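You operate a simulated robot arm through the tools that you are given. There is no shell and no other tool.

You are at the controls of a simulated robot arm. One attempt, no reset.

JOB
Set the gear housing in the black holder and grease the patch beside its bore.
Fine: use the felt dauber and the red tin; dauber back, lid on again. Set down upright: felt dauber. A coat counts when it lies all over at full strength: go over it till it gets no stronger.

Only the result counts: the job must be done as asked and must still hold three seconds after the hand-in. Knocking over, shifting, dropping, spilling or breaking anything else fails it. A push-on lid holds only when it is set on centred and level and pressed home; a screw cap is set on level and turned clockwise until tight.

ROBOT AND FRAMES
A 6-joint arm with a two-finger parallel gripper, fixed in place. Base frame: the origin is on the floor under the middle of its stand, x ahead of it, y to its left, z up; the work surface is at about z = 870. Readings come in mm, rad, newtons and seconds.
With the tool pointing down near the work surface it reaches from about 300 to 660 mm from the base axis. Its first joint turns from -2.007 to 2.007 rad. Payload 3.43 kg.
The TCP is the grasp point between the finger pads, 34 mm short of the fingertips. In the tool frame z runs along the fingers and y along their closing line. Largest opening 128 mm; finger width 24, thickness 12; the body of the gripper, 48 by 130 mm, starts 96 mm behind the TCP.
Orientation is that of the tool frame in the base frame, as a unit quaternion [x, y, z, w]. With the fingers straight down and closing along the base's y, the tool's x points along the base's -x, its y along +y and its z along -z.

CONTROLS
- The arm moves only by the tool step_arm. Its argument "series" is a list of rows, each a list of 3 entries, a list of its own where there are three numbers: the turn, a rotation vector about the tool's x, y, z in rad, then the shift along the tool's x, y, z in m, then the finger opening in m, from 0 to 0.128. In form: [[[wx, wy, wz], [x, y, z], gripper], ...]. A call has 1 to 20 rows; each row shifts and turns the commanded pose from where the row before left it, along the tool's axes as they then stand. Each row takes 0.2 s and may step no farther than 50 mm and 0.15 rad from the row before; otherwise, or with a gripper value out of range, the whole call is refused. A pose out of reach is approached as far as the arm can. The call stops where the force on the tool passes 40 N (or 10 N more than at its start, if that is more) or the arm is blocked; 0.2 s more then pass. The fingers move at their own pace (about 153 mm/s each) and stop on an object; they squeeze with about 26 N. The grip force told is the motor's: it shows also when the fingers shut on nothing. Time passes only in rows, and 0.2 s behind the last, so rows that do not move let the fingers close. It gives the time, the measured TCP pose, the force on the tool (base axes), the opening and the grip force at its end, in the units of the frame above (readings bear some noise), with the torque about the TCP (base axes, N m) and any sound that the robot's microphone picked up.
- Cameras (640 x 400 px; columns grow to the right, rows downward): "scene" is fixed at [400.3, -501, 1641.8]; the picture's right is [0.88, 0.48, 0.00], its down [0.41, -0.76, -0.51] and it looks along [-0.24, 0.45, -0.86] (base axes); focal length 317 px, centre (320, 200). "wrist" rides on the gripper at [76, -11, -160] in the tool frame; the picture's right is [0.15, 0.99, 0.00], its down [-0.88, 0.13, -0.46] and it looks along [-0.45, 0.07, 0.89] (tool axes); focal length 234 px, centre (320, 200). There is no depth. A picture from a camera that has moved, and an enlarged one, comes with that camera's place and axes in the base frame and with its lens.
- grab_frame(camera): a new picture of that camera. It takes no simulated time.
- move_column(by): slides the trunk up (or, below 0, down) by that many mm; the arm rides with it, the base frame stays. It gives what a move gives, with no picture.
- enlarge(camera, box): a new picture of the part [left, top, right, bottom] of that camera's present view, enlarged. It takes no simulated time.
- finish_job(): hands the job in; it is judged then, once.

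Nothing tells you positions but the pictures and the camera data. Unless the task says otherwise, let go and move clear before handing in.

The tools are called after "Emit:" as a command line: name --argument value ..., lists and objects as JSON in quotes. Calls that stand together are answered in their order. step_arm: Moves the arm, as the interface text tells. Its arguments: {"type":"object","properties":{"series":{"type":"array","items":{"type":"array"}}},"required":["series"]} The other tools are called the same way: move_column (by) moves the trunk up or down; grab_frame (camera) takes a picture; enlarge (camera, box) takes an enlarged picture of a part of a camera's view; finish_job () hands the job in.

At the start:

```text
time: 0.0
tcp_pos: [417.6, -129.6, 1215.3]
tool_rot: [0.0, 1.0, 0.001, 0.001]
force: [0.6, -0.4, 0.3]
wrist_torque: [-0.02, -0.01, -0.01]
width: 127.9
grip_force: 0.1
trunk travel left (down, up): [-925.0, 65.0]
```

scene: 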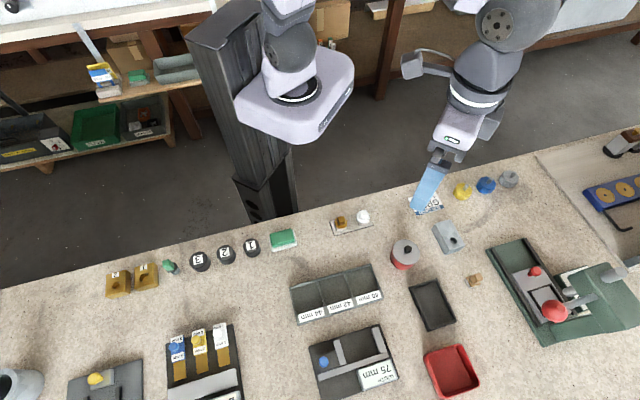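
wrist: 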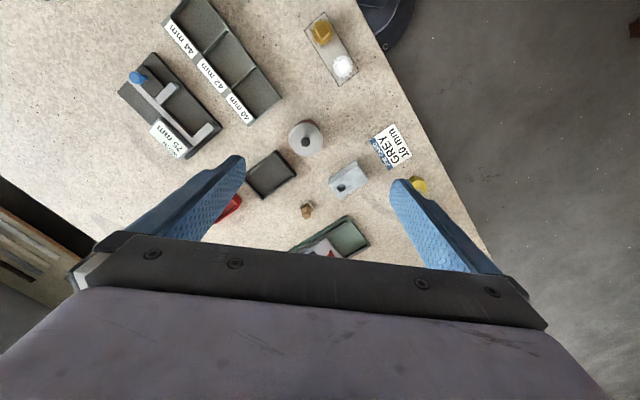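

I see a bench with many items: a red tin with a grey lid, a grey housing block with a bore, a black holder, and what may be the daubers. I'll zoom in to identify each one before I move anything.

Emit:
enlarge --camera "scene" --box '[380, 180, 520, 340]'

Emit:
enlarge --camera "scene" --box '[280, 190, 420, 290]'

Emit:
enlarge --camera "scene" --box '[60, 220, 300, 400]'

Emit:
enlarge --camera "wrist" --box '[230, 90, 430, 250]'

```text
2.50 times, centred on (450, 260) of scene
camera zoom: at [400.3, -501.0, 1641.8], right [0.88, 0.48, 0.0], down [0.41, -0.76, -0.51], along [-0.24, 0.45, -0.86], focal length 793 px, centre (-5, 50)
```

zoom: 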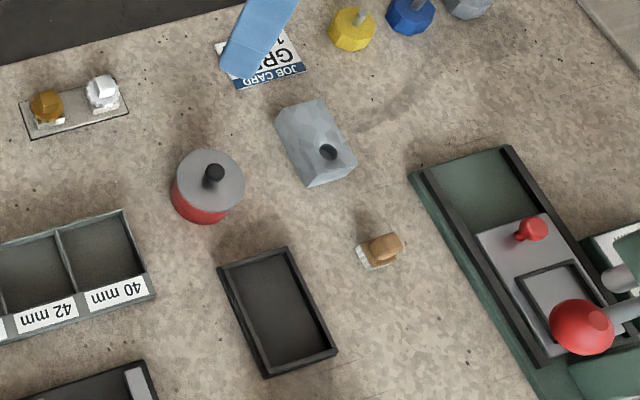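

```text
4.00 times, centred on (350, 240) of scene
camera zoom: at [400.3, -501.0, 1641.8], right [0.88, 0.48, 0.0], down [0.41, -0.76, -0.51], along [-0.24, 0.45, -0.86], focal length 1269 px, centre (200, 40)
```

zoom: 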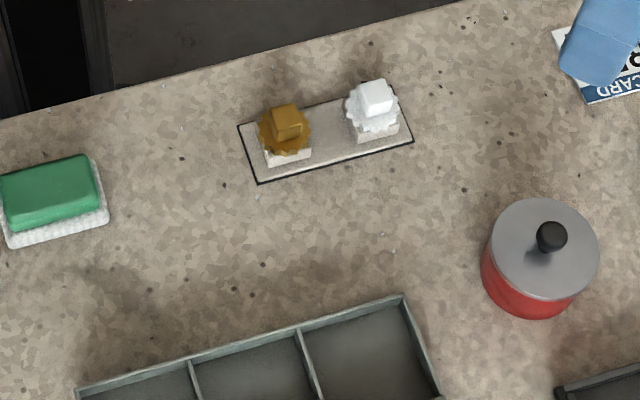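

```text
2.22 times, centred on (180, 310) of scene
camera zoom: at [400.3, -501.0, 1641.8], right [0.88, 0.48, 0.0], down [0.41, -0.76, -0.51], along [-0.24, 0.45, -0.86], focal length 705 px, centre (631, -44)
```

zoom: 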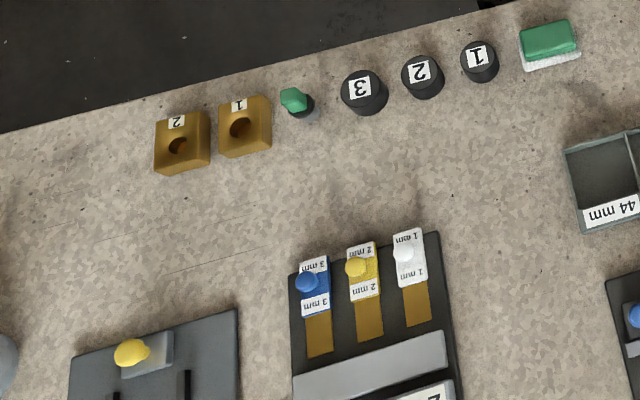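

```text
2.50 times, centred on (330, 170) of wrist
camera zoom: at [341.9, -140.1, 1376.2], right [-0.15, 0.99, 0.0], down [0.88, 0.13, 0.46], along [0.45, 0.07, -0.89], focal length 585 px, centre (295, 275)
```

zoom: 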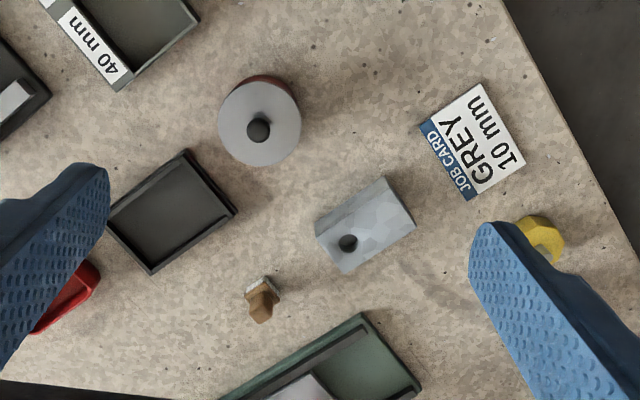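

Emit:
enlarge --camera "scene" --box '[425, 210, 489, 250]'

Emit:
enlarge --camera "scene" --box '[380, 230, 444, 270]'

Emit:
enlarge --camera "scene" --box '[455, 265, 503, 295]'

Emit:
enlarge --camera "scene" --box '[400, 275, 480, 335]'

Emit:
enlarge --camera "wrist" --box '[320, 150, 384, 190]'

Emit:
enlarge --camera "wrist" --box '[290, 190, 338, 220]'

```text
10.00 times, centred on (457, 230) of scene
camera zoom: at [400.3, -501.0, 1641.8], right [0.88, 0.48, 0.0], down [0.41, -0.76, -0.51], along [-0.24, 0.45, -0.86], focal length 3174 px, centre (-1050, -100)
```

zoom: 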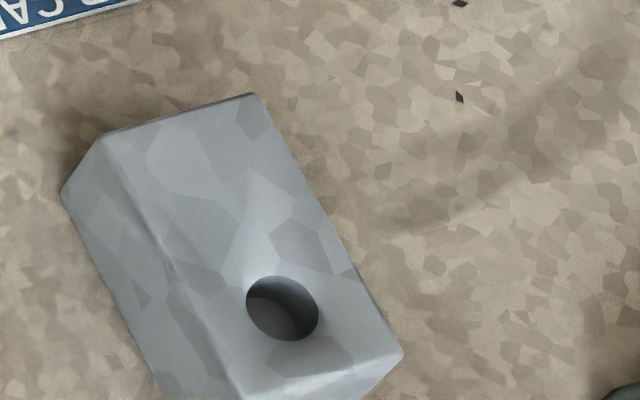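

```text
10.00 times, centred on (412, 250) of scene
camera zoom: at [400.3, -501.0, 1641.8], right [0.88, 0.48, 0.0], down [0.41, -0.76, -0.51], along [-0.24, 0.45, -0.86], focal length 3174 px, centre (-600, -300)
```

zoom: 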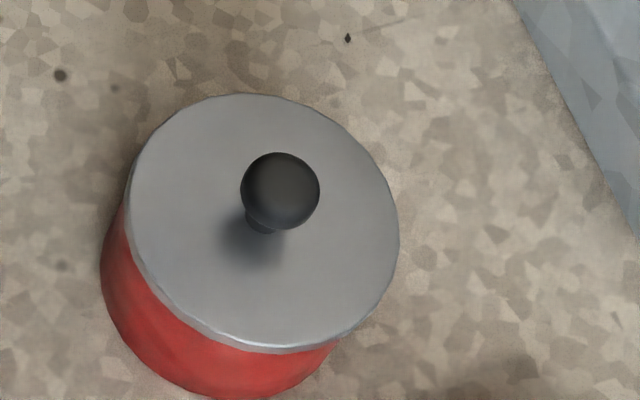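

```text
13.33 times, centred on (479, 280) of scene
camera zoom: at [400.3, -501.0, 1641.8], right [0.88, 0.48, 0.0], down [0.41, -0.76, -0.51], along [-0.24, 0.45, -0.86], focal length 4232 px, centre (-1800, -867)
```

zoom: 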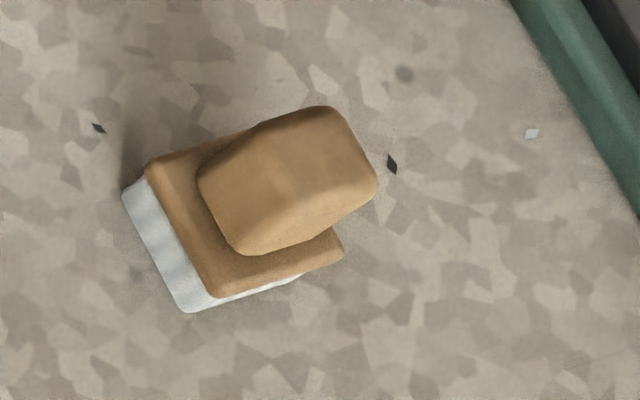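

```text
6.67 times, centred on (440, 305) of scene
camera zoom: at [400.3, -501.0, 1641.8], right [0.88, 0.48, 0.0], down [0.41, -0.76, -0.51], along [-0.24, 0.45, -0.86], focal length 2116 px, centre (-480, -500)
```

zoom: 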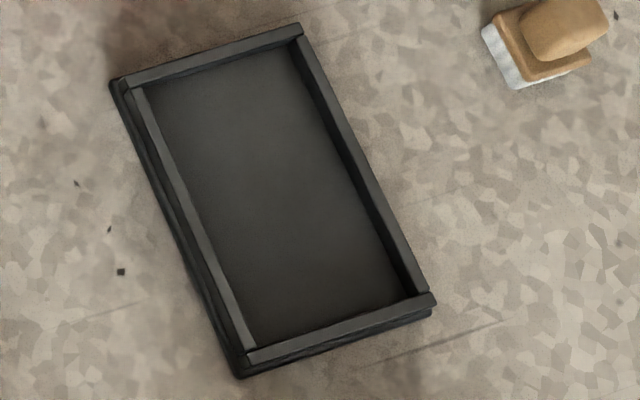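

```text
10.00 times, centred on (352, 170) of wrist
camera zoom: at [341.9, -140.1, 1376.2], right [-0.15, 0.99, 0.0], down [0.88, 0.13, 0.46], along [0.45, 0.07, -0.89], focal length 2342 px, centre (0, 500)
```

zoom: 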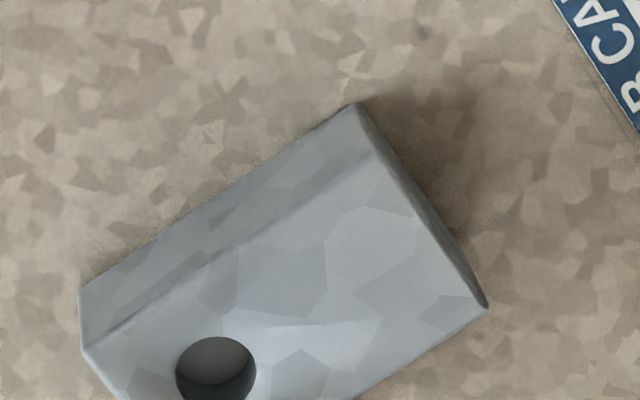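

```text
13.33 times, centred on (314, 205) of wrist
camera zoom: at [341.9, -140.1, 1376.2], right [-0.15, 0.99, 0.0], down [0.88, 0.13, 0.46], along [0.45, 0.07, -0.89], focal length 3122 px, centre (400, 133)
```

zoom: 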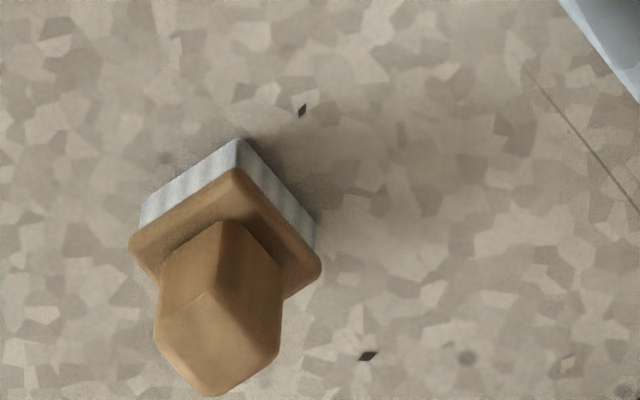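

The layout is clear enough to start: the housing block is near (543, -61), the red tin has a push-on lid with a black knob, the dauber is the wooden grip with a felt pad, and the black holder is the rectangular tray. I'll lower the wrist camera for closer views.

Emit:
step_arm --series '[[[0, 0, 0], [-0.003, 0.0125, 0.034], 0.128], [[0, 0, 0], [-0.003, 0.0125, 0.034], 0.128], [[0, 0, 0], [-0.003, 0.0125, 0.034], 0.128], [[0, 0, 0], [-0.003, 0.0125, 0.034], 0.128]]'

Emit:
grab_frame --camera "wrist"

Emit:
enlarge --camera "wrist" --box '[240, 125, 400, 225]'

```text
time: 1.0
tcp_pos: [429.3, -78.2, 1079.1]
tool_rot: [0.0, 1.0, 0.0, 0.0]
force: [-0.1, -0.2, -0.5]
wrist_torque: [0.03, 0.01, -0.01]
width: 127.8
grip_force: 0.0
trunk travel left (down, up): [-925.0, 65.0]
```

```text
taken
camera wrist: at [353.5, -88.8, 1238.5], right [-0.15, 0.99, 0.0], down [0.88, 0.13, 0.46], along [0.45, 0.07, -0.89], focal length 234 px, centre (320, 200)
```

wrist: 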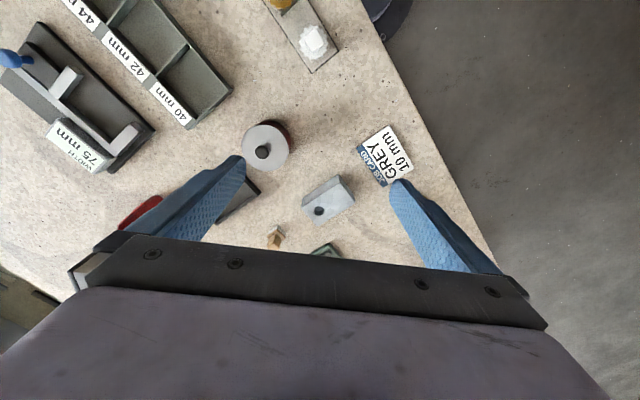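

```text
4.00 times, centred on (320, 175) of wrist
camera zoom: at [353.5, -88.8, 1238.5], right [-0.15, 0.99, 0.0], down [0.88, 0.13, 0.46], along [0.45, 0.07, -0.89], focal length 937 px, centre (320, 300)
```

zoom: 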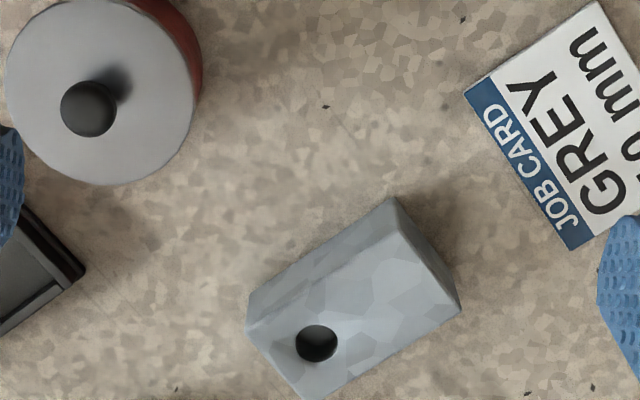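

Emit:
enlarge --camera "wrist" --box '[295, 170, 359, 230]'

Emit:
enlarge --camera "scene" --box '[425, 215, 473, 260]'

Emit:
grab_frame --camera "scene"

```text
6.67 times, centred on (327, 200) of wrist
camera zoom: at [353.5, -88.8, 1238.5], right [-0.15, 0.99, 0.0], down [0.88, 0.13, 0.46], along [0.45, 0.07, -0.89], focal length 1561 px, centre (273, 200)
```

zoom: 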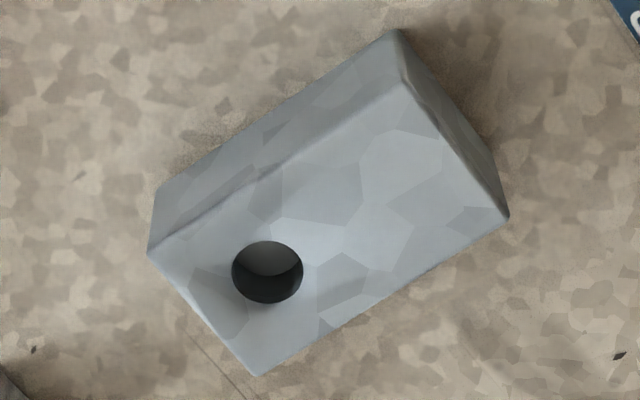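

```text
8.89 times, centred on (449, 238) of scene
camera zoom: at [400.3, -501.0, 1641.8], right [0.88, 0.48, 0.0], down [0.41, -0.76, -0.51], along [-0.24, 0.45, -0.86], focal length 2821 px, centre (-827, -133)
```

zoom: 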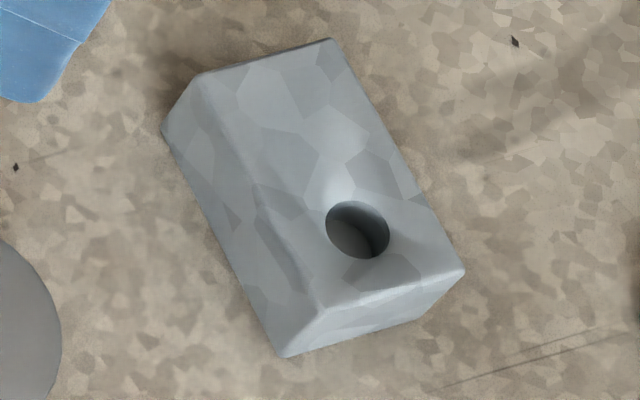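

```text
taken
```

scene: 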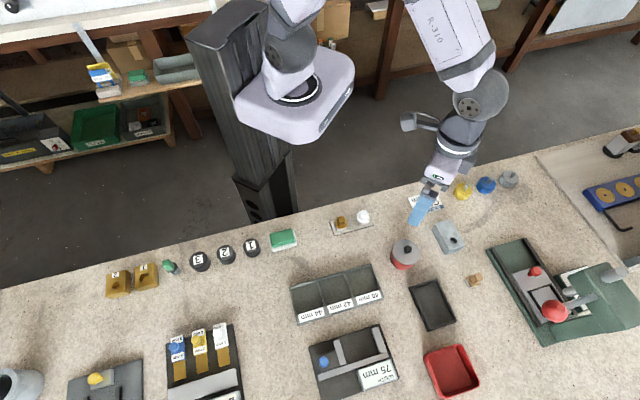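

The housing measures about 75×44×36 mm, turned about 45°, with its centre near (529, -49). Next I'll look at the holder and the dauber from closer.

Emit:
step_arm --series '[[[0, 0, 0], [-0.0135, -0.04, 0], 0.128], [[0, 0, 0], [-0.0135, -0.04, 0], 0.128], [[0, 0, 0], [-0.0135, -0.04, 0], 0.128]]'

Emit:
grab_frame --camera "wrist"

Emit:
enlarge --camera "wrist" --box '[240, 125, 400, 225]'

```text
time: 1.8
tcp_pos: [466.9, -201.4, 1078.8]
tool_rot: [0.0, 1.0, 0.001, -0.001]
force: [0.1, 0.6, -0.2]
wrist_torque: [0.04, 0.01, 0.0]
width: 127.9
grip_force: 0.0
trunk travel left (down, up): [-925.0, 65.0]
```

```text
taken
camera wrist: at [391.7, -212.1, 1238.8], right [-0.15, 0.99, 0.0], down [0.88, 0.13, 0.46], along [0.45, 0.07, -0.89], focal length 234 px, centre (320, 200)
```

wrist: 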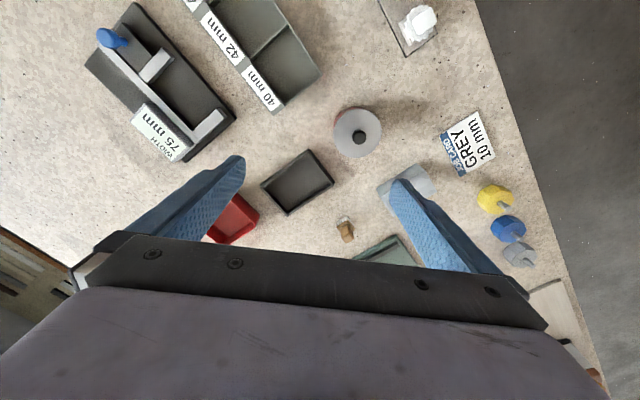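

```text
4.00 times, centred on (320, 175) of wrist
camera zoom: at [391.7, -212.1, 1238.8], right [-0.15, 0.99, 0.0], down [0.88, 0.13, 0.46], along [0.45, 0.07, -0.89], focal length 937 px, centre (320, 300)
```

zoom: 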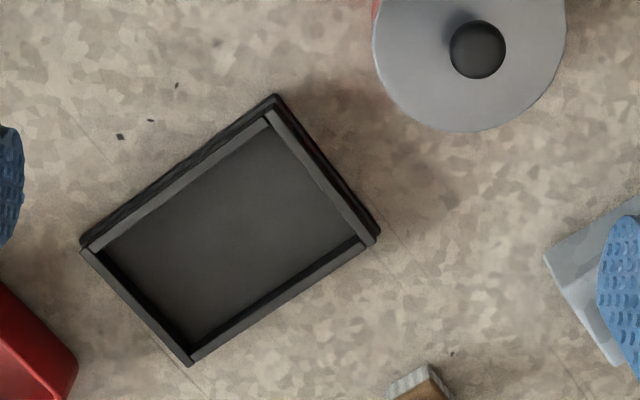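

Emit:
enlarge --camera "wrist" --box '[255, 145, 340, 220]'

Emit:
enlarge --camera "wrist" --box '[325, 205, 365, 245]'

Emit:
enlarge --camera "wrist" --box '[320, 90, 400, 170]'

```text
5.33 times, centred on (298, 182) of wrist
camera zoom: at [391.7, -212.1, 1238.8], right [-0.15, 0.99, 0.0], down [0.88, 0.13, 0.46], along [0.45, 0.07, -0.89], focal length 1249 px, centre (440, 293)
```

zoom: 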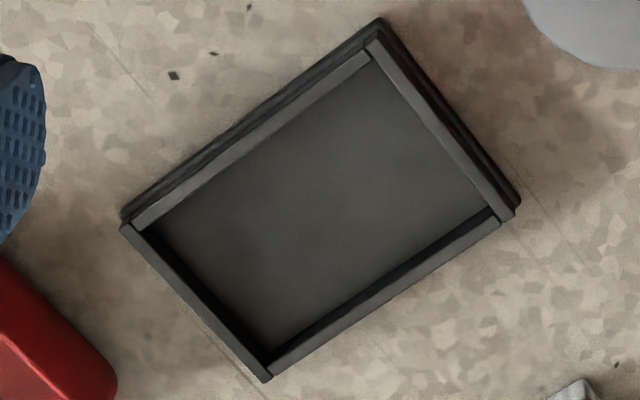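

```text
10.00 times, centred on (345, 225) of wrist
camera zoom: at [391.7, -212.1, 1238.8], right [-0.15, 0.99, 0.0], down [0.88, 0.13, 0.46], along [0.45, 0.07, -0.89], focal length 2342 px, centre (70, -50)
```

zoom: 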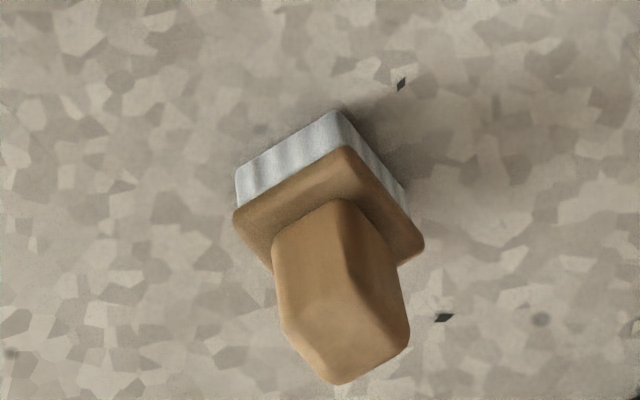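

```text
5.00 times, centred on (360, 130) of wrist
camera zoom: at [391.7, -212.1, 1238.8], right [-0.15, 0.99, 0.0], down [0.88, 0.13, 0.46], along [0.45, 0.07, -0.89], focal length 1171 px, centre (120, 550)
```

zoom: 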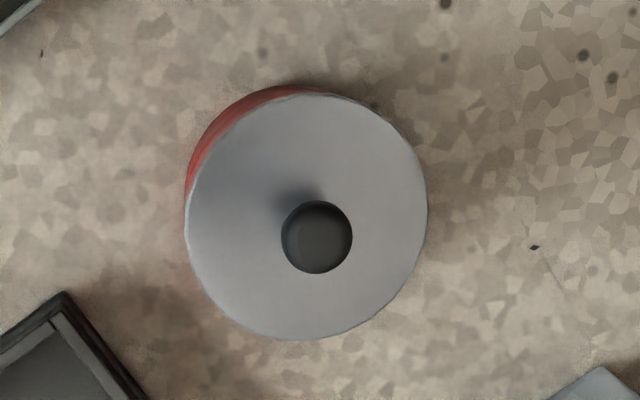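

Emit:
enlarge --camera "wrist" --box '[290, 145, 318, 165]'

Emit:
enlarge --camera "wrist" --box '[276, 200, 304, 220]'

Emit:
enlarge --camera "wrist" --box '[256, 175, 284, 195]'

Emit:
enlarge --camera "wrist" --box '[312, 172, 340, 192]'

```text
16.00 times, centred on (304, 155) of wrist
camera zoom: at [391.7, -212.1, 1238.8], right [-0.15, 0.99, 0.0], down [0.88, 0.13, 0.46], along [0.45, 0.07, -0.89], focal length 3747 px, centre (576, 920)
```

zoom: 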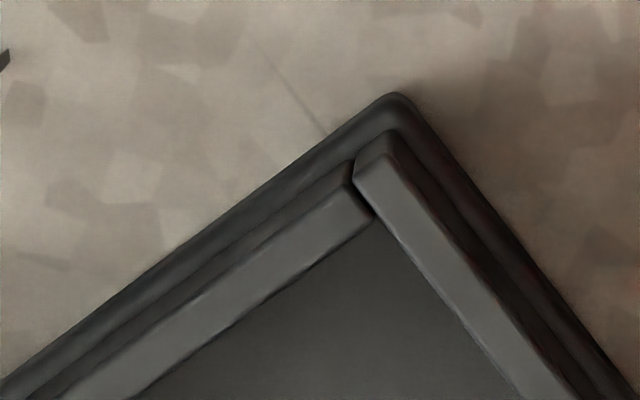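

```text
16.00 times, centred on (290, 210) of wrist
camera zoom: at [391.7, -212.1, 1238.8], right [-0.15, 0.99, 0.0], down [0.88, 0.13, 0.46], along [0.45, 0.07, -0.89], focal length 3747 px, centre (800, 40)
```

zoom: 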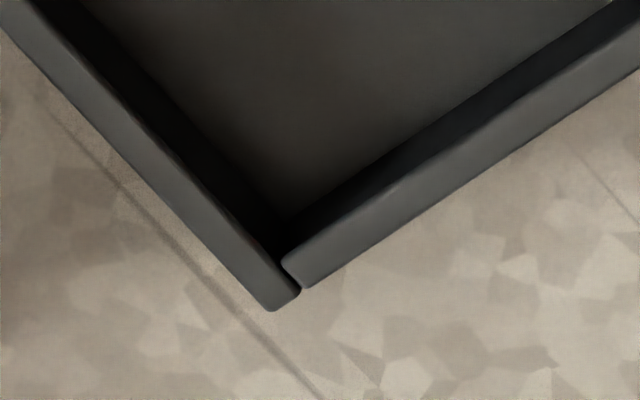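

```text
16.00 times, centred on (270, 185) of wrist
camera zoom: at [391.7, -212.1, 1238.8], right [-0.15, 0.99, 0.0], down [0.88, 0.13, 0.46], along [0.45, 0.07, -0.89], focal length 3747 px, centre (1120, 440)
```

zoom: 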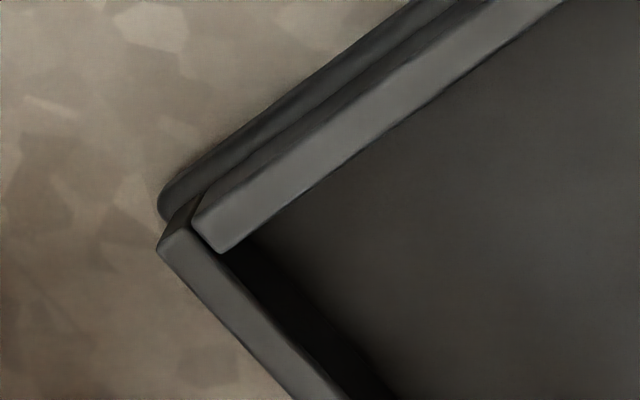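

```text
16.00 times, centred on (326, 182) of wrist
camera zoom: at [391.7, -212.1, 1238.8], right [-0.15, 0.99, 0.0], down [0.88, 0.13, 0.46], along [0.45, 0.07, -0.89], focal length 3747 px, centre (224, 488)
```

zoom: 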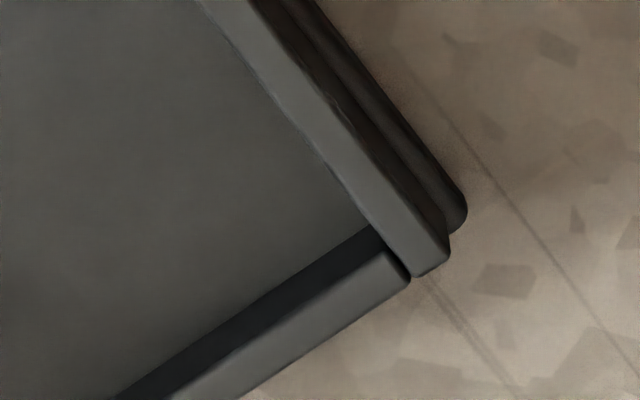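

The holder pocket is about 92×60 mm inside, centred near (552, -226). Its long axis sits at -45°, the same as the housing. I'll move above the housing and turn the fingers across its width.

Emit:
step_arm --series '[[[0, 0, 0], [-0.0155, 0.0381, 0.0172], 0.128], [[0, 0, 0], [-0.0155, 0.0381, 0.0172], 0.128], [[0, 0, 0], [-0.0155, 0.0381, 0.0172], 0.128], [[0, 0, 0], [-0.0155, 0.0381, 0.0172], 0.128], [[0, 0, 0.131], [0, 0, 0], 0.09], [[0, 0, 0.131], [0, 0, 0], 0.09], [[0, 0, 0.131], [0, 0, 0], 0.09], [[0, 0, 0.131], [0, 0, 0], 0.09], [[0, 0, 0.131], [0, 0, 0], 0.09], [[0, 0, 0.131], [0, 0, 0], 0.09], [[0, 0, 0], [0, 0, 0], 0.09]]'

Emit:
grab_frame --camera "wrist"

Emit:
enlarge --camera "wrist" --box '[270, 115, 370, 190]'

```text
time: 4.2
tcp_pos: [532.1, -46.5, 1010.0]
tool_rot: [0.384, 0.923, -0.001, 0.0]
force: [0.2, -0.9, 0.4]
wrist_torque: [-0.02, -0.02, -0.04]
width: 89.7
grip_force: 0.1
trunk travel left (down, up): [-925.0, 65.0]
```

```text
taken
camera wrist: at [470.4, -0.8, 1170.6], right [0.6, 0.8, 0.0], down [0.71, -0.53, 0.46], along [0.37, -0.27, -0.89], focal length 234 px, centre (320, 200)
```

wrist: 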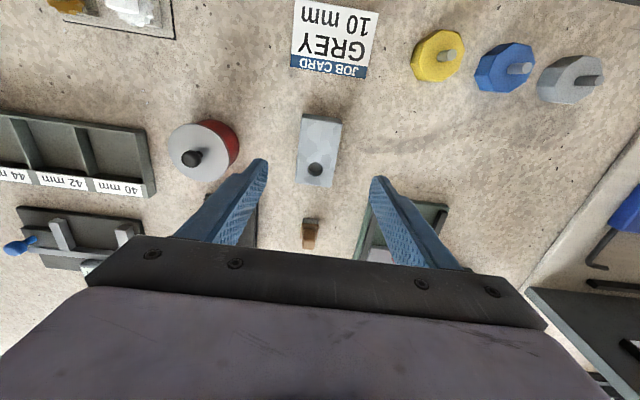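

```text
5.33 times, centred on (320, 152) of wrist
camera zoom: at [470.4, -0.8, 1170.6], right [0.6, 0.8, 0.0], down [0.71, -0.53, 0.46], along [0.37, -0.27, -0.89], focal length 1249 px, centre (320, 453)
```

zoom: 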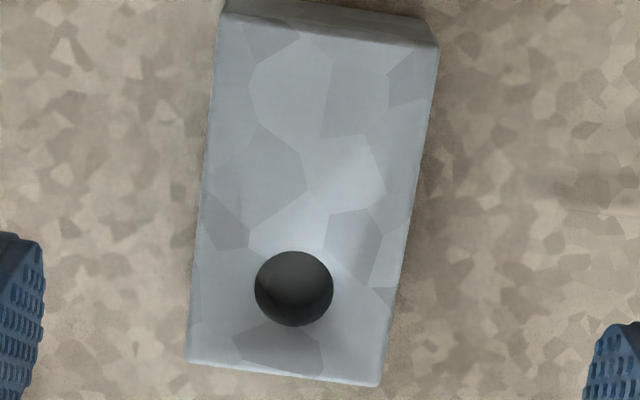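

The housing is squared to the fingers with its centre at about (530, -49). I'll descend so the fingertips cover only the upper 19 mm and stay clear of the holder rim later, then grip.

Emit:
step_arm --series '[[[0, 0, 0], [0, -0.0032, 0.03], 0.08], [[0, 0, 0], [0, 0, 0.03], 0.08], [[0, 0, 0], [0, 0, 0.02], 0.08], [[0, 0, 0], [0, 0, 0.009], 0.08], [[0, 0, 0], [0, 0, 0], 0.08]]'

Emit:
grab_frame --camera "wrist"

```text
time: 5.4
tcp_pos: [530.2, -48.2, 920.3]
tool_rot: [0.384, 0.923, -0.001, 0.0]
force: [0.5, -0.2, 0.8]
wrist_torque: [-0.03, -0.01, -0.02]
width: 79.9
grip_force: 0.0
trunk travel left (down, up): [-925.0, 65.0]
```

```text
taken
camera wrist: at [467.8, -2.4, 1081.1], right [0.6, 0.8, 0.0], down [0.71, -0.53, 0.46], along [0.37, -0.27, -0.89], focal length 234 px, centre (320, 200)
```

wrist: 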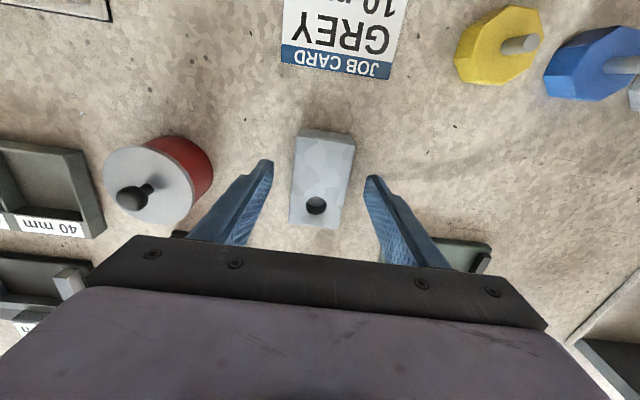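

Emit:
step_arm --series '[[[0, 0, 0], [0, 0, 0], 0.06], [[0, 0, 0], [0, 0, 0], 0.048], [[0, 0, 0], [0, 0, 0], 0.035], [[0, 0, 0], [0, 0, 0], 0.035], [[0, 0, 0], [0, 0, 0], 0.035]]'

Emit:
enlarge --camera "wrist" --box '[240, 110, 400, 250]'

```text
time: 6.6
tcp_pos: [529.2, -49.5, 921.0]
tool_rot: [0.384, 0.923, 0.0, -0.001]
force: [-0.9, -0.8, 0.0]
wrist_torque: [-0.03, -0.06, 0.01]
width: 45.9
grip_force: 25.5
trunk travel left (down, up): [-925.0, 65.0]
```

```text
2.86 times, centred on (320, 180) of wrist
camera zoom: at [467.7, -2.4, 1081.3], right [0.6, 0.8, 0.0], down [0.71, -0.53, 0.46], along [0.37, -0.27, -0.89], focal length 669 px, centre (320, 257)
```

zoom: 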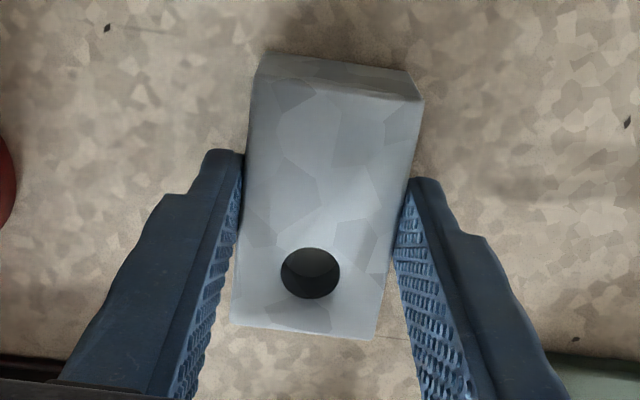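

Emit:
step_arm --series '[[[0, 0, 0], [0, 0, -0.01], 0.035], [[0, 0, 0], [0, 0, -0.02], 0.035], [[0, 0, 0], [0, 0, -0.03], 0.035], [[0, 0, 0], [-0.0283, -0.02194, 0], 0.035], [[0, 0, 0], [-0.0283, -0.02194, 0], 0.035], [[0, 0, 0], [-0.0283, -0.02194, 0], 0.035], [[0, 0, 0], [-0.0283, -0.02194, 0], 0.035], [[0, 0, 0], [-0.0283, -0.02194, 0], 0.035], [[0, 0, 0], [0, 0, 0], 0.035]]'

Emit:
grab_frame --camera "wrist"

Emit:
enlarge --camera "scene" --box '[380, 220, 500, 340]'

```text
time: 8.6
tcp_pos: [550.9, -226.6, 980.2]
tool_rot: [0.383, 0.924, 0.0, 0.0]
force: [-0.1, 0.2, -4.2]
wrist_torque: [-0.04, -0.01, 0.01]
width: 46.0
grip_force: 25.9
trunk travel left (down, up): [-925.0, 65.0]
```

```text
taken
camera wrist: at [489.2, -181.2, 1140.6], right [0.6, 0.8, 0.0], down [0.71, -0.53, 0.46], along [0.36, -0.27, -0.89], focal length 234 px, centre (320, 200)
```

wrist: 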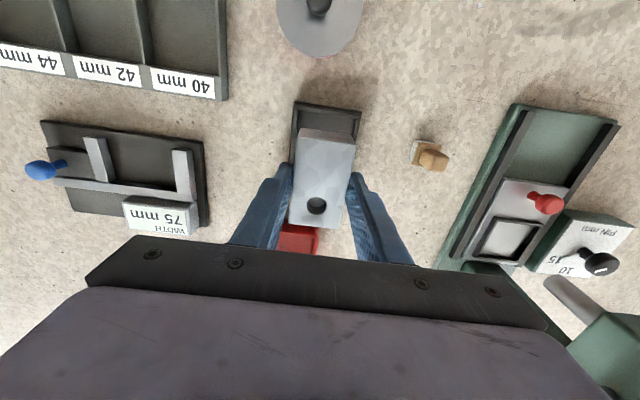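

```text
3.33 times, centred on (440, 280) of scene
camera zoom: at [400.3, -501.0, 1641.8], right [0.88, 0.48, 0.0], down [0.41, -0.76, -0.51], along [-0.24, 0.45, -0.86], focal length 1058 px, centre (-80, -67)
```

zoom: 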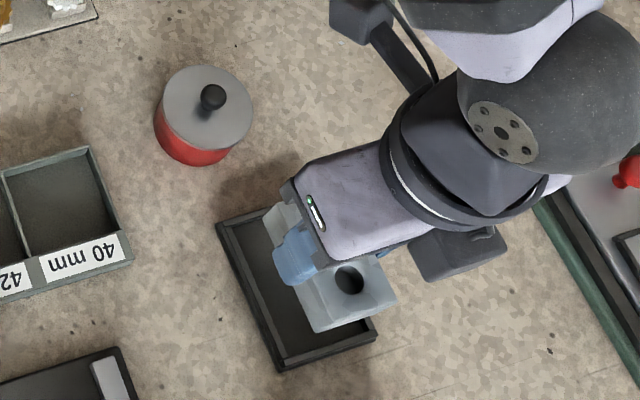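

Emit:
enlarge --camera "wrist" --box '[275, 90, 385, 160]'

Emit:
enlarge --camera "scene" --box '[405, 270, 465, 335]'

```text
5.71 times, centred on (330, 125) of wrist
camera zoom: at [489.2, -181.2, 1140.6], right [0.6, 0.8, 0.0], down [0.71, -0.53, 0.46], along [0.36, -0.27, -0.89], focal length 1338 px, centre (263, 629)
```

zoom: 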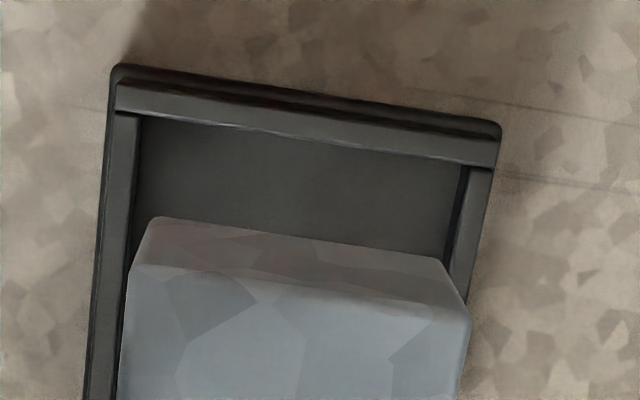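

```text
6.15 times, centred on (435, 302) of scene
camera zoom: at [400.3, -501.0, 1641.8], right [0.88, 0.48, 0.0], down [0.41, -0.76, -0.51], along [-0.24, 0.45, -0.86], focal length 1953 px, centre (-388, -431)
```

zoom: 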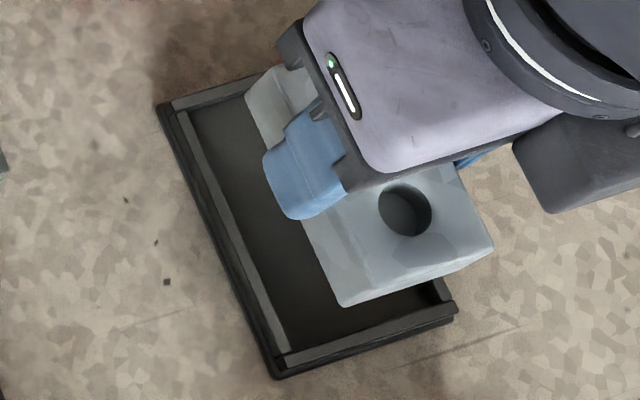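

The housing is centred over the pocket to within about 1 mm. I'll lower it now, taking small steps at the end.

Emit:
step_arm --series '[[[0, 0, 0], [0, 0.0005, 0.02], 0.035], [[0, 0, 0], [0, 0.0005, 0.018], 0.035], [[0, 0, 0], [0, 0, 0.01], 0.035], [[0, 0, 0], [0, 0, 0.003], 0.035], [[0, 0, 0], [0, 0, 0], 0.035]]'

Emit:
enlarge --camera "scene" --box '[405, 270, 465, 335]'

Emit:
enlarge --camera "wrist" --box '[275, 100, 385, 240]'

```text
time: 9.8
tcp_pos: [552.1, -225.0, 931.5]
tool_rot: [0.384, 0.923, 0.0, 0.0]
force: [0.3, 0.3, -4.3]
wrist_torque: [0.02, -0.01, -0.02]
width: 45.7
grip_force: 25.2
trunk travel left (down, up): [-925.0, 65.0]
```

```text
6.15 times, centred on (435, 302) of scene
camera zoom: at [400.3, -501.0, 1641.8], right [0.88, 0.48, 0.0], down [0.41, -0.76, -0.51], along [-0.24, 0.45, -0.86], focal length 1953 px, centre (-388, -431)
```

zoom: 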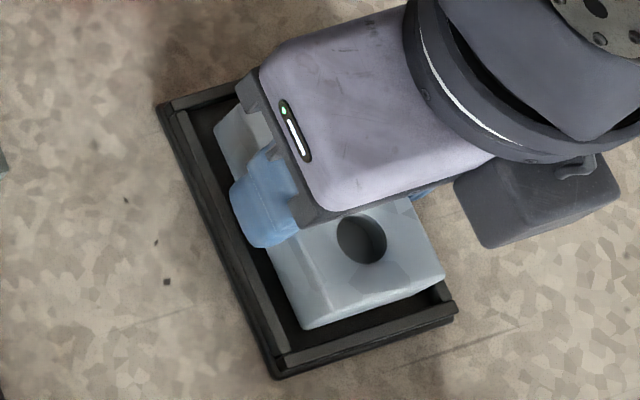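

```text
2.86 times, centred on (330, 170) of wrist
camera zoom: at [490.4, -179.9, 1091.1], right [0.6, 0.8, 0.0], down [0.71, -0.53, 0.46], along [0.37, -0.27, -0.89], focal length 669 px, centre (291, 286)
```

zoom: 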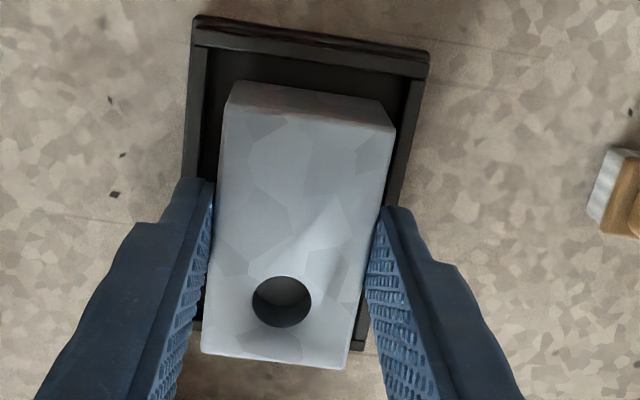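

Emit:
step_arm --series '[[[0, 0, 0], [0, 0, 0.0015], 0.035], [[0, 0, 0], [0, 0, 0.0015], 0.035], [[0, 0, 0], [0, 0, 0.001], 0.035], [[0, 0, 0], [0, 0, 0], 0.035]]'

```text
time: 10.8
tcp_pos: [552.7, -226.2, 928.1]
tool_rot: [0.384, 0.924, 0.0, 0.0]
force: [-0.5, 0.7, -1.7]
wrist_torque: [0.12, 0.1, 0.01]
width: 45.9
grip_force: 25.5
trunk travel left (down, up): [-925.0, 65.0]
```

Emit:
step_arm --series '[[[0, 0, 0], [0, 0, 0.0005], 0.035], [[0, 0, 0], [0, 0, 0], 0.035]]'

Emit:
enlarge --camera "scene" --box '[405, 270, 465, 335]'

```text
time: 11.4
tcp_pos: [552.6, -225.8, 928.3]
tool_rot: [0.384, 0.923, 0.0, 0.0]
force: [-0.2, 0.4, 2.6]
wrist_torque: [0.19, 0.25, -0.01]
width: 45.8
grip_force: 26.1
trunk travel left (down, up): [-925.0, 65.0]
```

```text
6.15 times, centred on (435, 302) of scene
camera zoom: at [400.3, -501.0, 1641.8], right [0.88, 0.48, 0.0], down [0.41, -0.76, -0.51], along [-0.24, 0.45, -0.86], focal length 1953 px, centre (-388, -431)
```

zoom: 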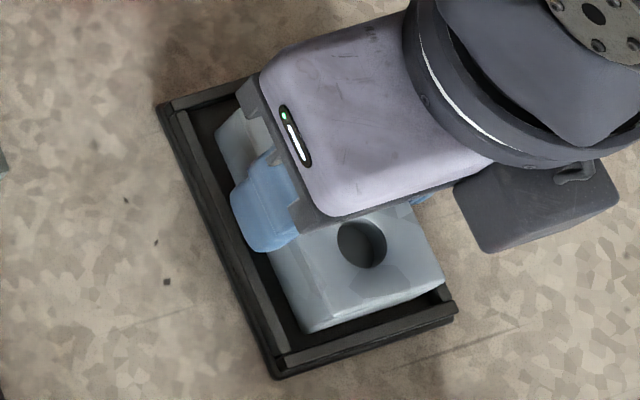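

Emit:
step_arm --series '[[[0, 0, 0], [0, 0, 0], 0.05], [[0, 0, 0], [0, 0, 0], 0.062], [[0, 0, 0], [0, 0, 0], 0.062], [[0, 0, 0], [0, 0, -0.03], 0.062], [[0, 0, 0], [0, 0, -0.05], 0.062], [[0, 0, 0], [0.03, 0, -0.02], 0.08], [[0, 0, 0], [0.03, 0, 0], 0.08]]'

Emit:
grab_frame --camera "wrist"

Emit:
enlarge --camera "wrist" --box '[270, 130, 390, 230]'

Emit:
enlarge --camera "scene" --box '[400, 265, 470, 335]'

```text
time: 13.0
tcp_pos: [509.3, -184.6, 1023.3]
tool_rot: [0.383, 0.924, 0.0, 0.0]
force: [-0.2, 0.0, -0.2]
wrist_torque: [-0.02, 0.01, 0.03]
width: 80.2
grip_force: 0.0
trunk travel left (down, up): [-925.0, 65.0]
```

```text
taken
camera wrist: at [448.0, -138.8, 1183.2], right [0.6, 0.8, 0.0], down [0.71, -0.53, 0.46], along [0.37, -0.27, -0.89], focal length 234 px, centre (320, 200)
```

wrist: 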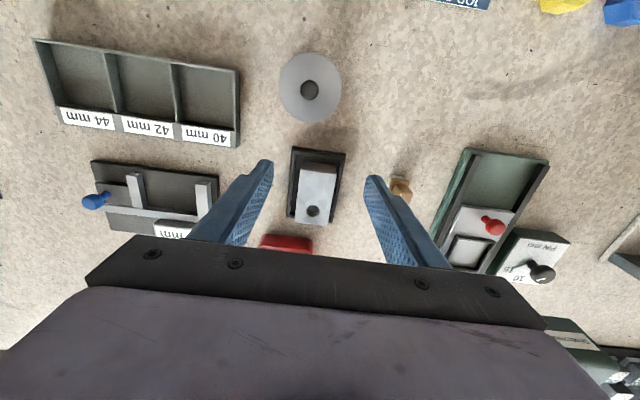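

```text
4.00 times, centred on (330, 180) of wrist
camera zoom: at [448.0, -138.8, 1183.2], right [0.6, 0.8, 0.0], down [0.71, -0.53, 0.46], along [0.37, -0.27, -0.89], focal length 937 px, centre (280, 280)
```

zoom: 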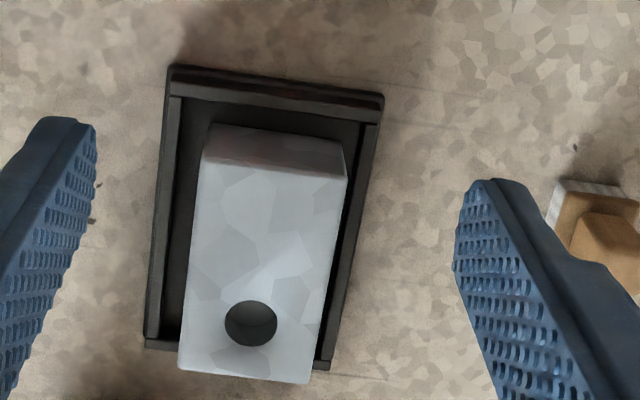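

```text
5.71 times, centred on (435, 300) of scene
camera zoom: at [400.3, -501.0, 1641.8], right [0.88, 0.48, 0.0], down [0.41, -0.76, -0.51], along [-0.24, 0.45, -0.86], focal length 1814 px, centre (-337, -371)
```

zoom: 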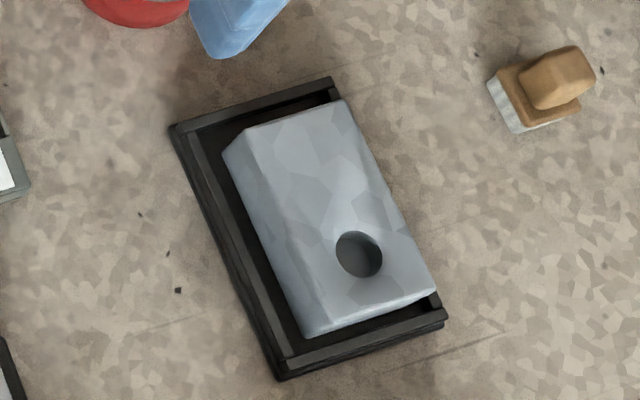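

The housing is seated flat in the holder. Next I'll hover over the tin to locate the lid knob precisely.

Emit:
step_arm --series '[[[0, 0, 0], [0.0332, -0.0105, 0], 0.06], [[0, 0, 0], [0.0332, -0.0105, 0], 0.06], [[0, 0, 0], [0, 0, 0], 0.06]]'

Emit:
grab_frame --camera "wrist"

Emit:
enlarge --camera "wrist" --box '[265, 115, 375, 205]'

```text
time: 13.8
tcp_pos: [450.4, -150.0, 1024.4]
tool_rot: [0.383, 0.924, 0.0, 0.0]
force: [0.5, 0.8, 0.3]
wrist_torque: [-0.04, 0.02, -0.02]
width: 60.0
grip_force: 0.1
trunk travel left (down, up): [-925.0, 65.0]
```

```text
taken
camera wrist: at [388.1, -104.2, 1185.4], right [0.6, 0.8, 0.0], down [0.71, -0.53, 0.46], along [0.37, -0.27, -0.89], focal length 234 px, centre (320, 200)
```

wrist: 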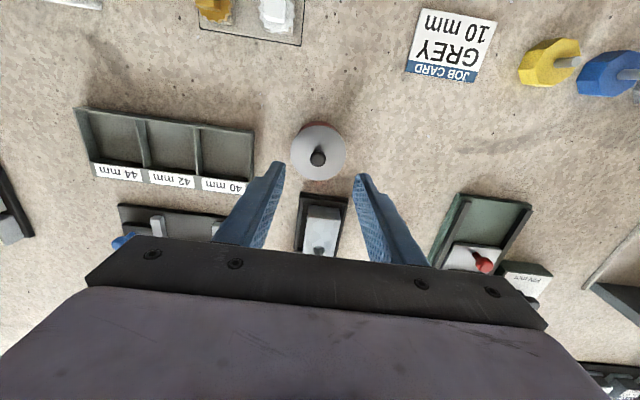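

```text
4.44 times, centred on (320, 160) of wrist
camera zoom: at [388.1, -104.2, 1185.4], right [0.6, 0.8, 0.0], down [0.71, -0.53, 0.46], along [0.37, -0.27, -0.89], focal length 1041 px, centre (320, 378)
```

zoom: 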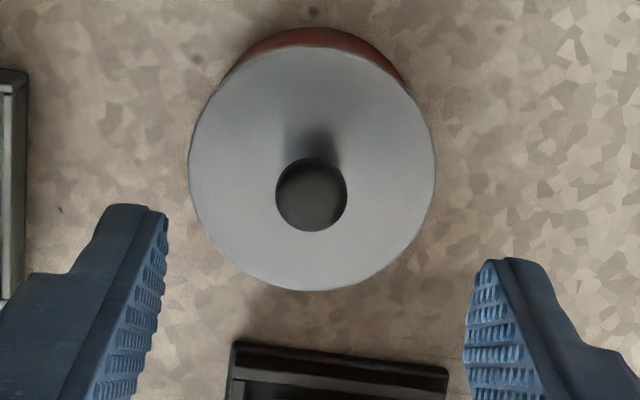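

The knob is about 2 mm off the tool axis, so I'll correct that and descend to grip the ball with the fingertips above the lid plate.

Emit:
step_arm --series '[[[0, 0, 0], [0.0013, -0.0018, 0.02], 0.05], [[0, 0, 0], [0, 0, 0.02], 0.05], [[0, 0, 0], [0, 0, 0.01], 0.05], [[0, 0, 0], [0, 0, 0], 0.05]]'

Emit:
enlarge --camera "wrist" --box '[265, 115, 375, 205]'

Emit:
enlarge --camera "scene" --box '[370, 220, 440, 280]'

```text
time: 14.8
tcp_pos: [445.4, -150.9, 977.7]
tool_rot: [0.382, 0.924, -0.001, 0.0]
force: [0.8, 0.2, -0.2]
wrist_torque: [0.01, -0.01, -0.01]
width: 50.2
grip_force: 0.1
trunk travel left (down, up): [-925.0, 65.0]
```

```text
4.44 times, centred on (320, 160) of wrist
camera zoom: at [383.8, -105.0, 1137.6], right [0.6, 0.8, 0.0], down [0.71, -0.53, 0.46], along [0.37, -0.27, -0.89], focal length 1041 px, centre (320, 378)
```

zoom: 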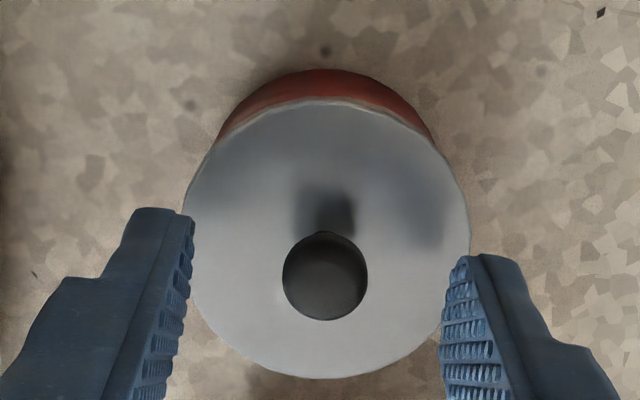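

```text
6.67 times, centred on (405, 250) of scene
camera zoom: at [400.3, -501.0, 1641.8], right [0.88, 0.48, 0.0], down [0.41, -0.76, -0.51], along [-0.24, 0.45, -0.86], focal length 2116 px, centre (-247, -133)
```

zoom: 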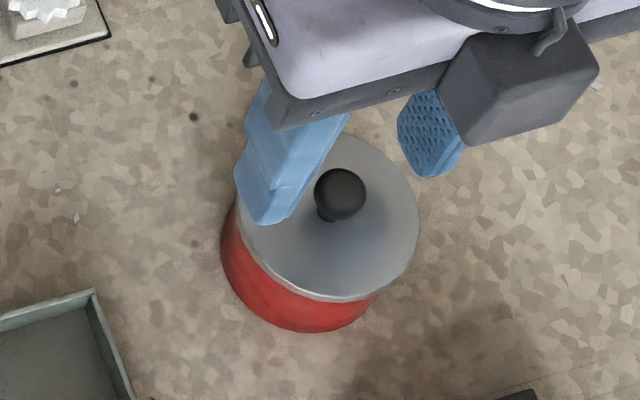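

Emit:
step_arm --series '[[[0, 0, 0], [0, 0, 0], 0.05], [[0, 0, 0], [0, 0, 0], 0.05]]'

Emit:
enlarge --camera "wrist" --box '[265, 115, 375, 205]'

```text
time: 15.4
tcp_pos: [446.1, -150.2, 978.1]
tool_rot: [0.383, 0.924, 0.0, 0.0]
force: [-0.6, -0.3, -1.0]
wrist_torque: [-0.01, -0.01, -0.02]
width: 50.0
grip_force: 0.1
trunk travel left (down, up): [-925.0, 65.0]
```

```text
4.44 times, centred on (320, 160) of wrist
camera zoom: at [384.0, -105.0, 1137.6], right [0.6, 0.8, 0.0], down [0.71, -0.53, 0.46], along [0.37, -0.27, -0.89], focal length 1041 px, centre (320, 378)
```

zoom: 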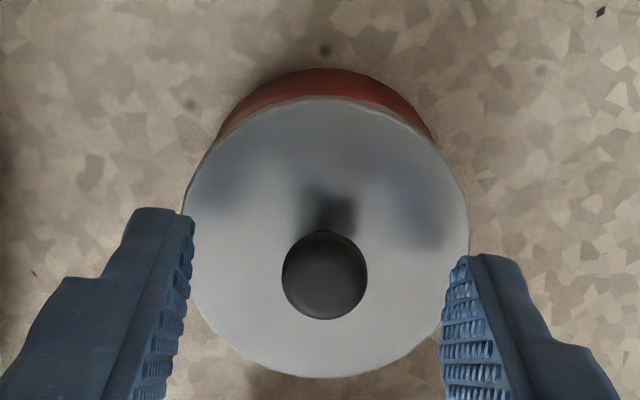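

Emit:
step_arm --series '[[[0, 0, 0], [-0.0013, 0.0016, 0.01], 0.05], [[0, 0, 0], [0, 0, 0.0116], 0.045], [[0, 0, 0], [0, 0, 0], 0.04], [[0, 0, 0], [0, 0, 0], 0.04]]'

Emit:
enlarge --camera "wrist" --box '[250, 115, 390, 235]'

Emit:
enlarge --camera "scene" --box '[370, 220, 440, 280]'

```text
time: 16.4
tcp_pos: [448.3, -150.0, 954.7]
tool_rot: [0.384, 0.923, 0.0, 0.0]
force: [-0.9, 0.6, -1.0]
wrist_torque: [0.02, 0.02, 0.03]
width: 40.1
grip_force: 0.1
trunk travel left (down, up): [-925.0, 65.0]
```

```text
3.33 times, centred on (320, 175) of wrist
camera zoom: at [385.7, -105.4, 1115.5], right [0.6, 0.8, 0.0], down [0.71, -0.53, 0.46], along [0.37, -0.27, -0.89], focal length 781 px, centre (320, 283)
```

zoom: 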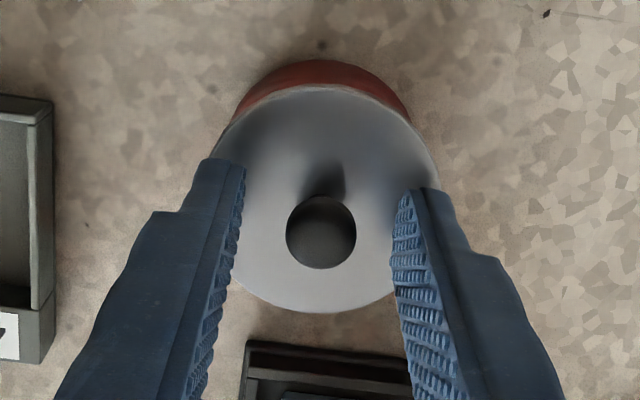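

```text
6.67 times, centred on (405, 250) of scene
camera zoom: at [400.3, -501.0, 1641.8], right [0.88, 0.48, 0.0], down [0.41, -0.76, -0.51], along [-0.24, 0.45, -0.86], focal length 2116 px, centre (-247, -133)
```

zoom: 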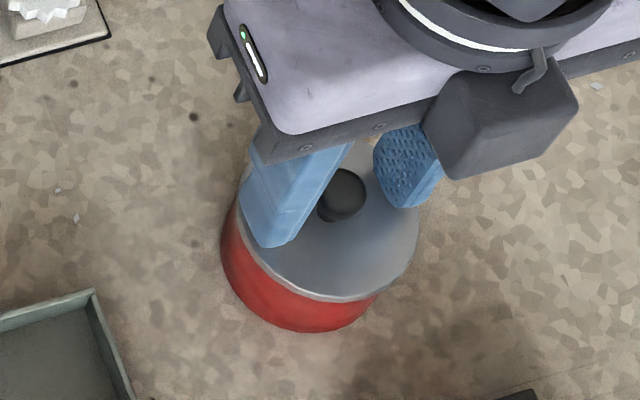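

Emit:
step_arm --series '[[[0, 0, 0], [0, 0, 0], 0.025], [[0, 0, 0], [0, 0, 0], 0.012], [[0, 0, 0], [0, 0, 0], 0.008], [[0, 0, 0], [0, 0, 0], 0.008]]'

Emit:
enlarge --camera "wrist" --box '[250, 115, 390, 235]'

```text
time: 17.4
tcp_pos: [447.4, -151.7, 955.8]
tool_rot: [0.384, 0.923, -0.001, 0.0]
force: [-0.4, 0.1, 0.1]
wrist_torque: [-0.01, 0.0, -0.01]
width: 15.9
grip_force: 25.9
trunk travel left (down, up): [-925.0, 65.0]
heard: snap
```

```text
3.33 times, centred on (320, 175) of wrist
camera zoom: at [385.6, -105.5, 1115.6], right [0.6, 0.8, 0.0], down [0.71, -0.53, 0.46], along [0.37, -0.27, -0.89], focal length 781 px, centre (320, 283)
```

zoom: 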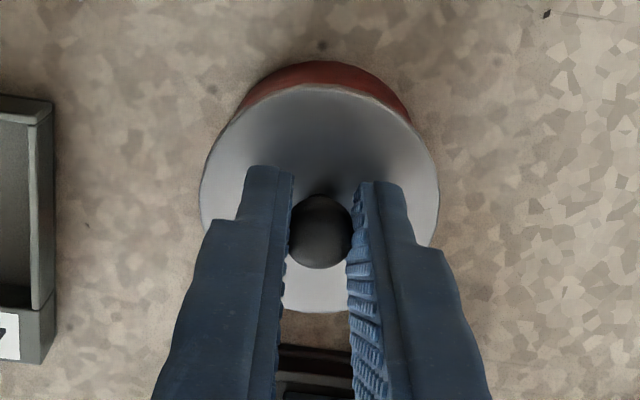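

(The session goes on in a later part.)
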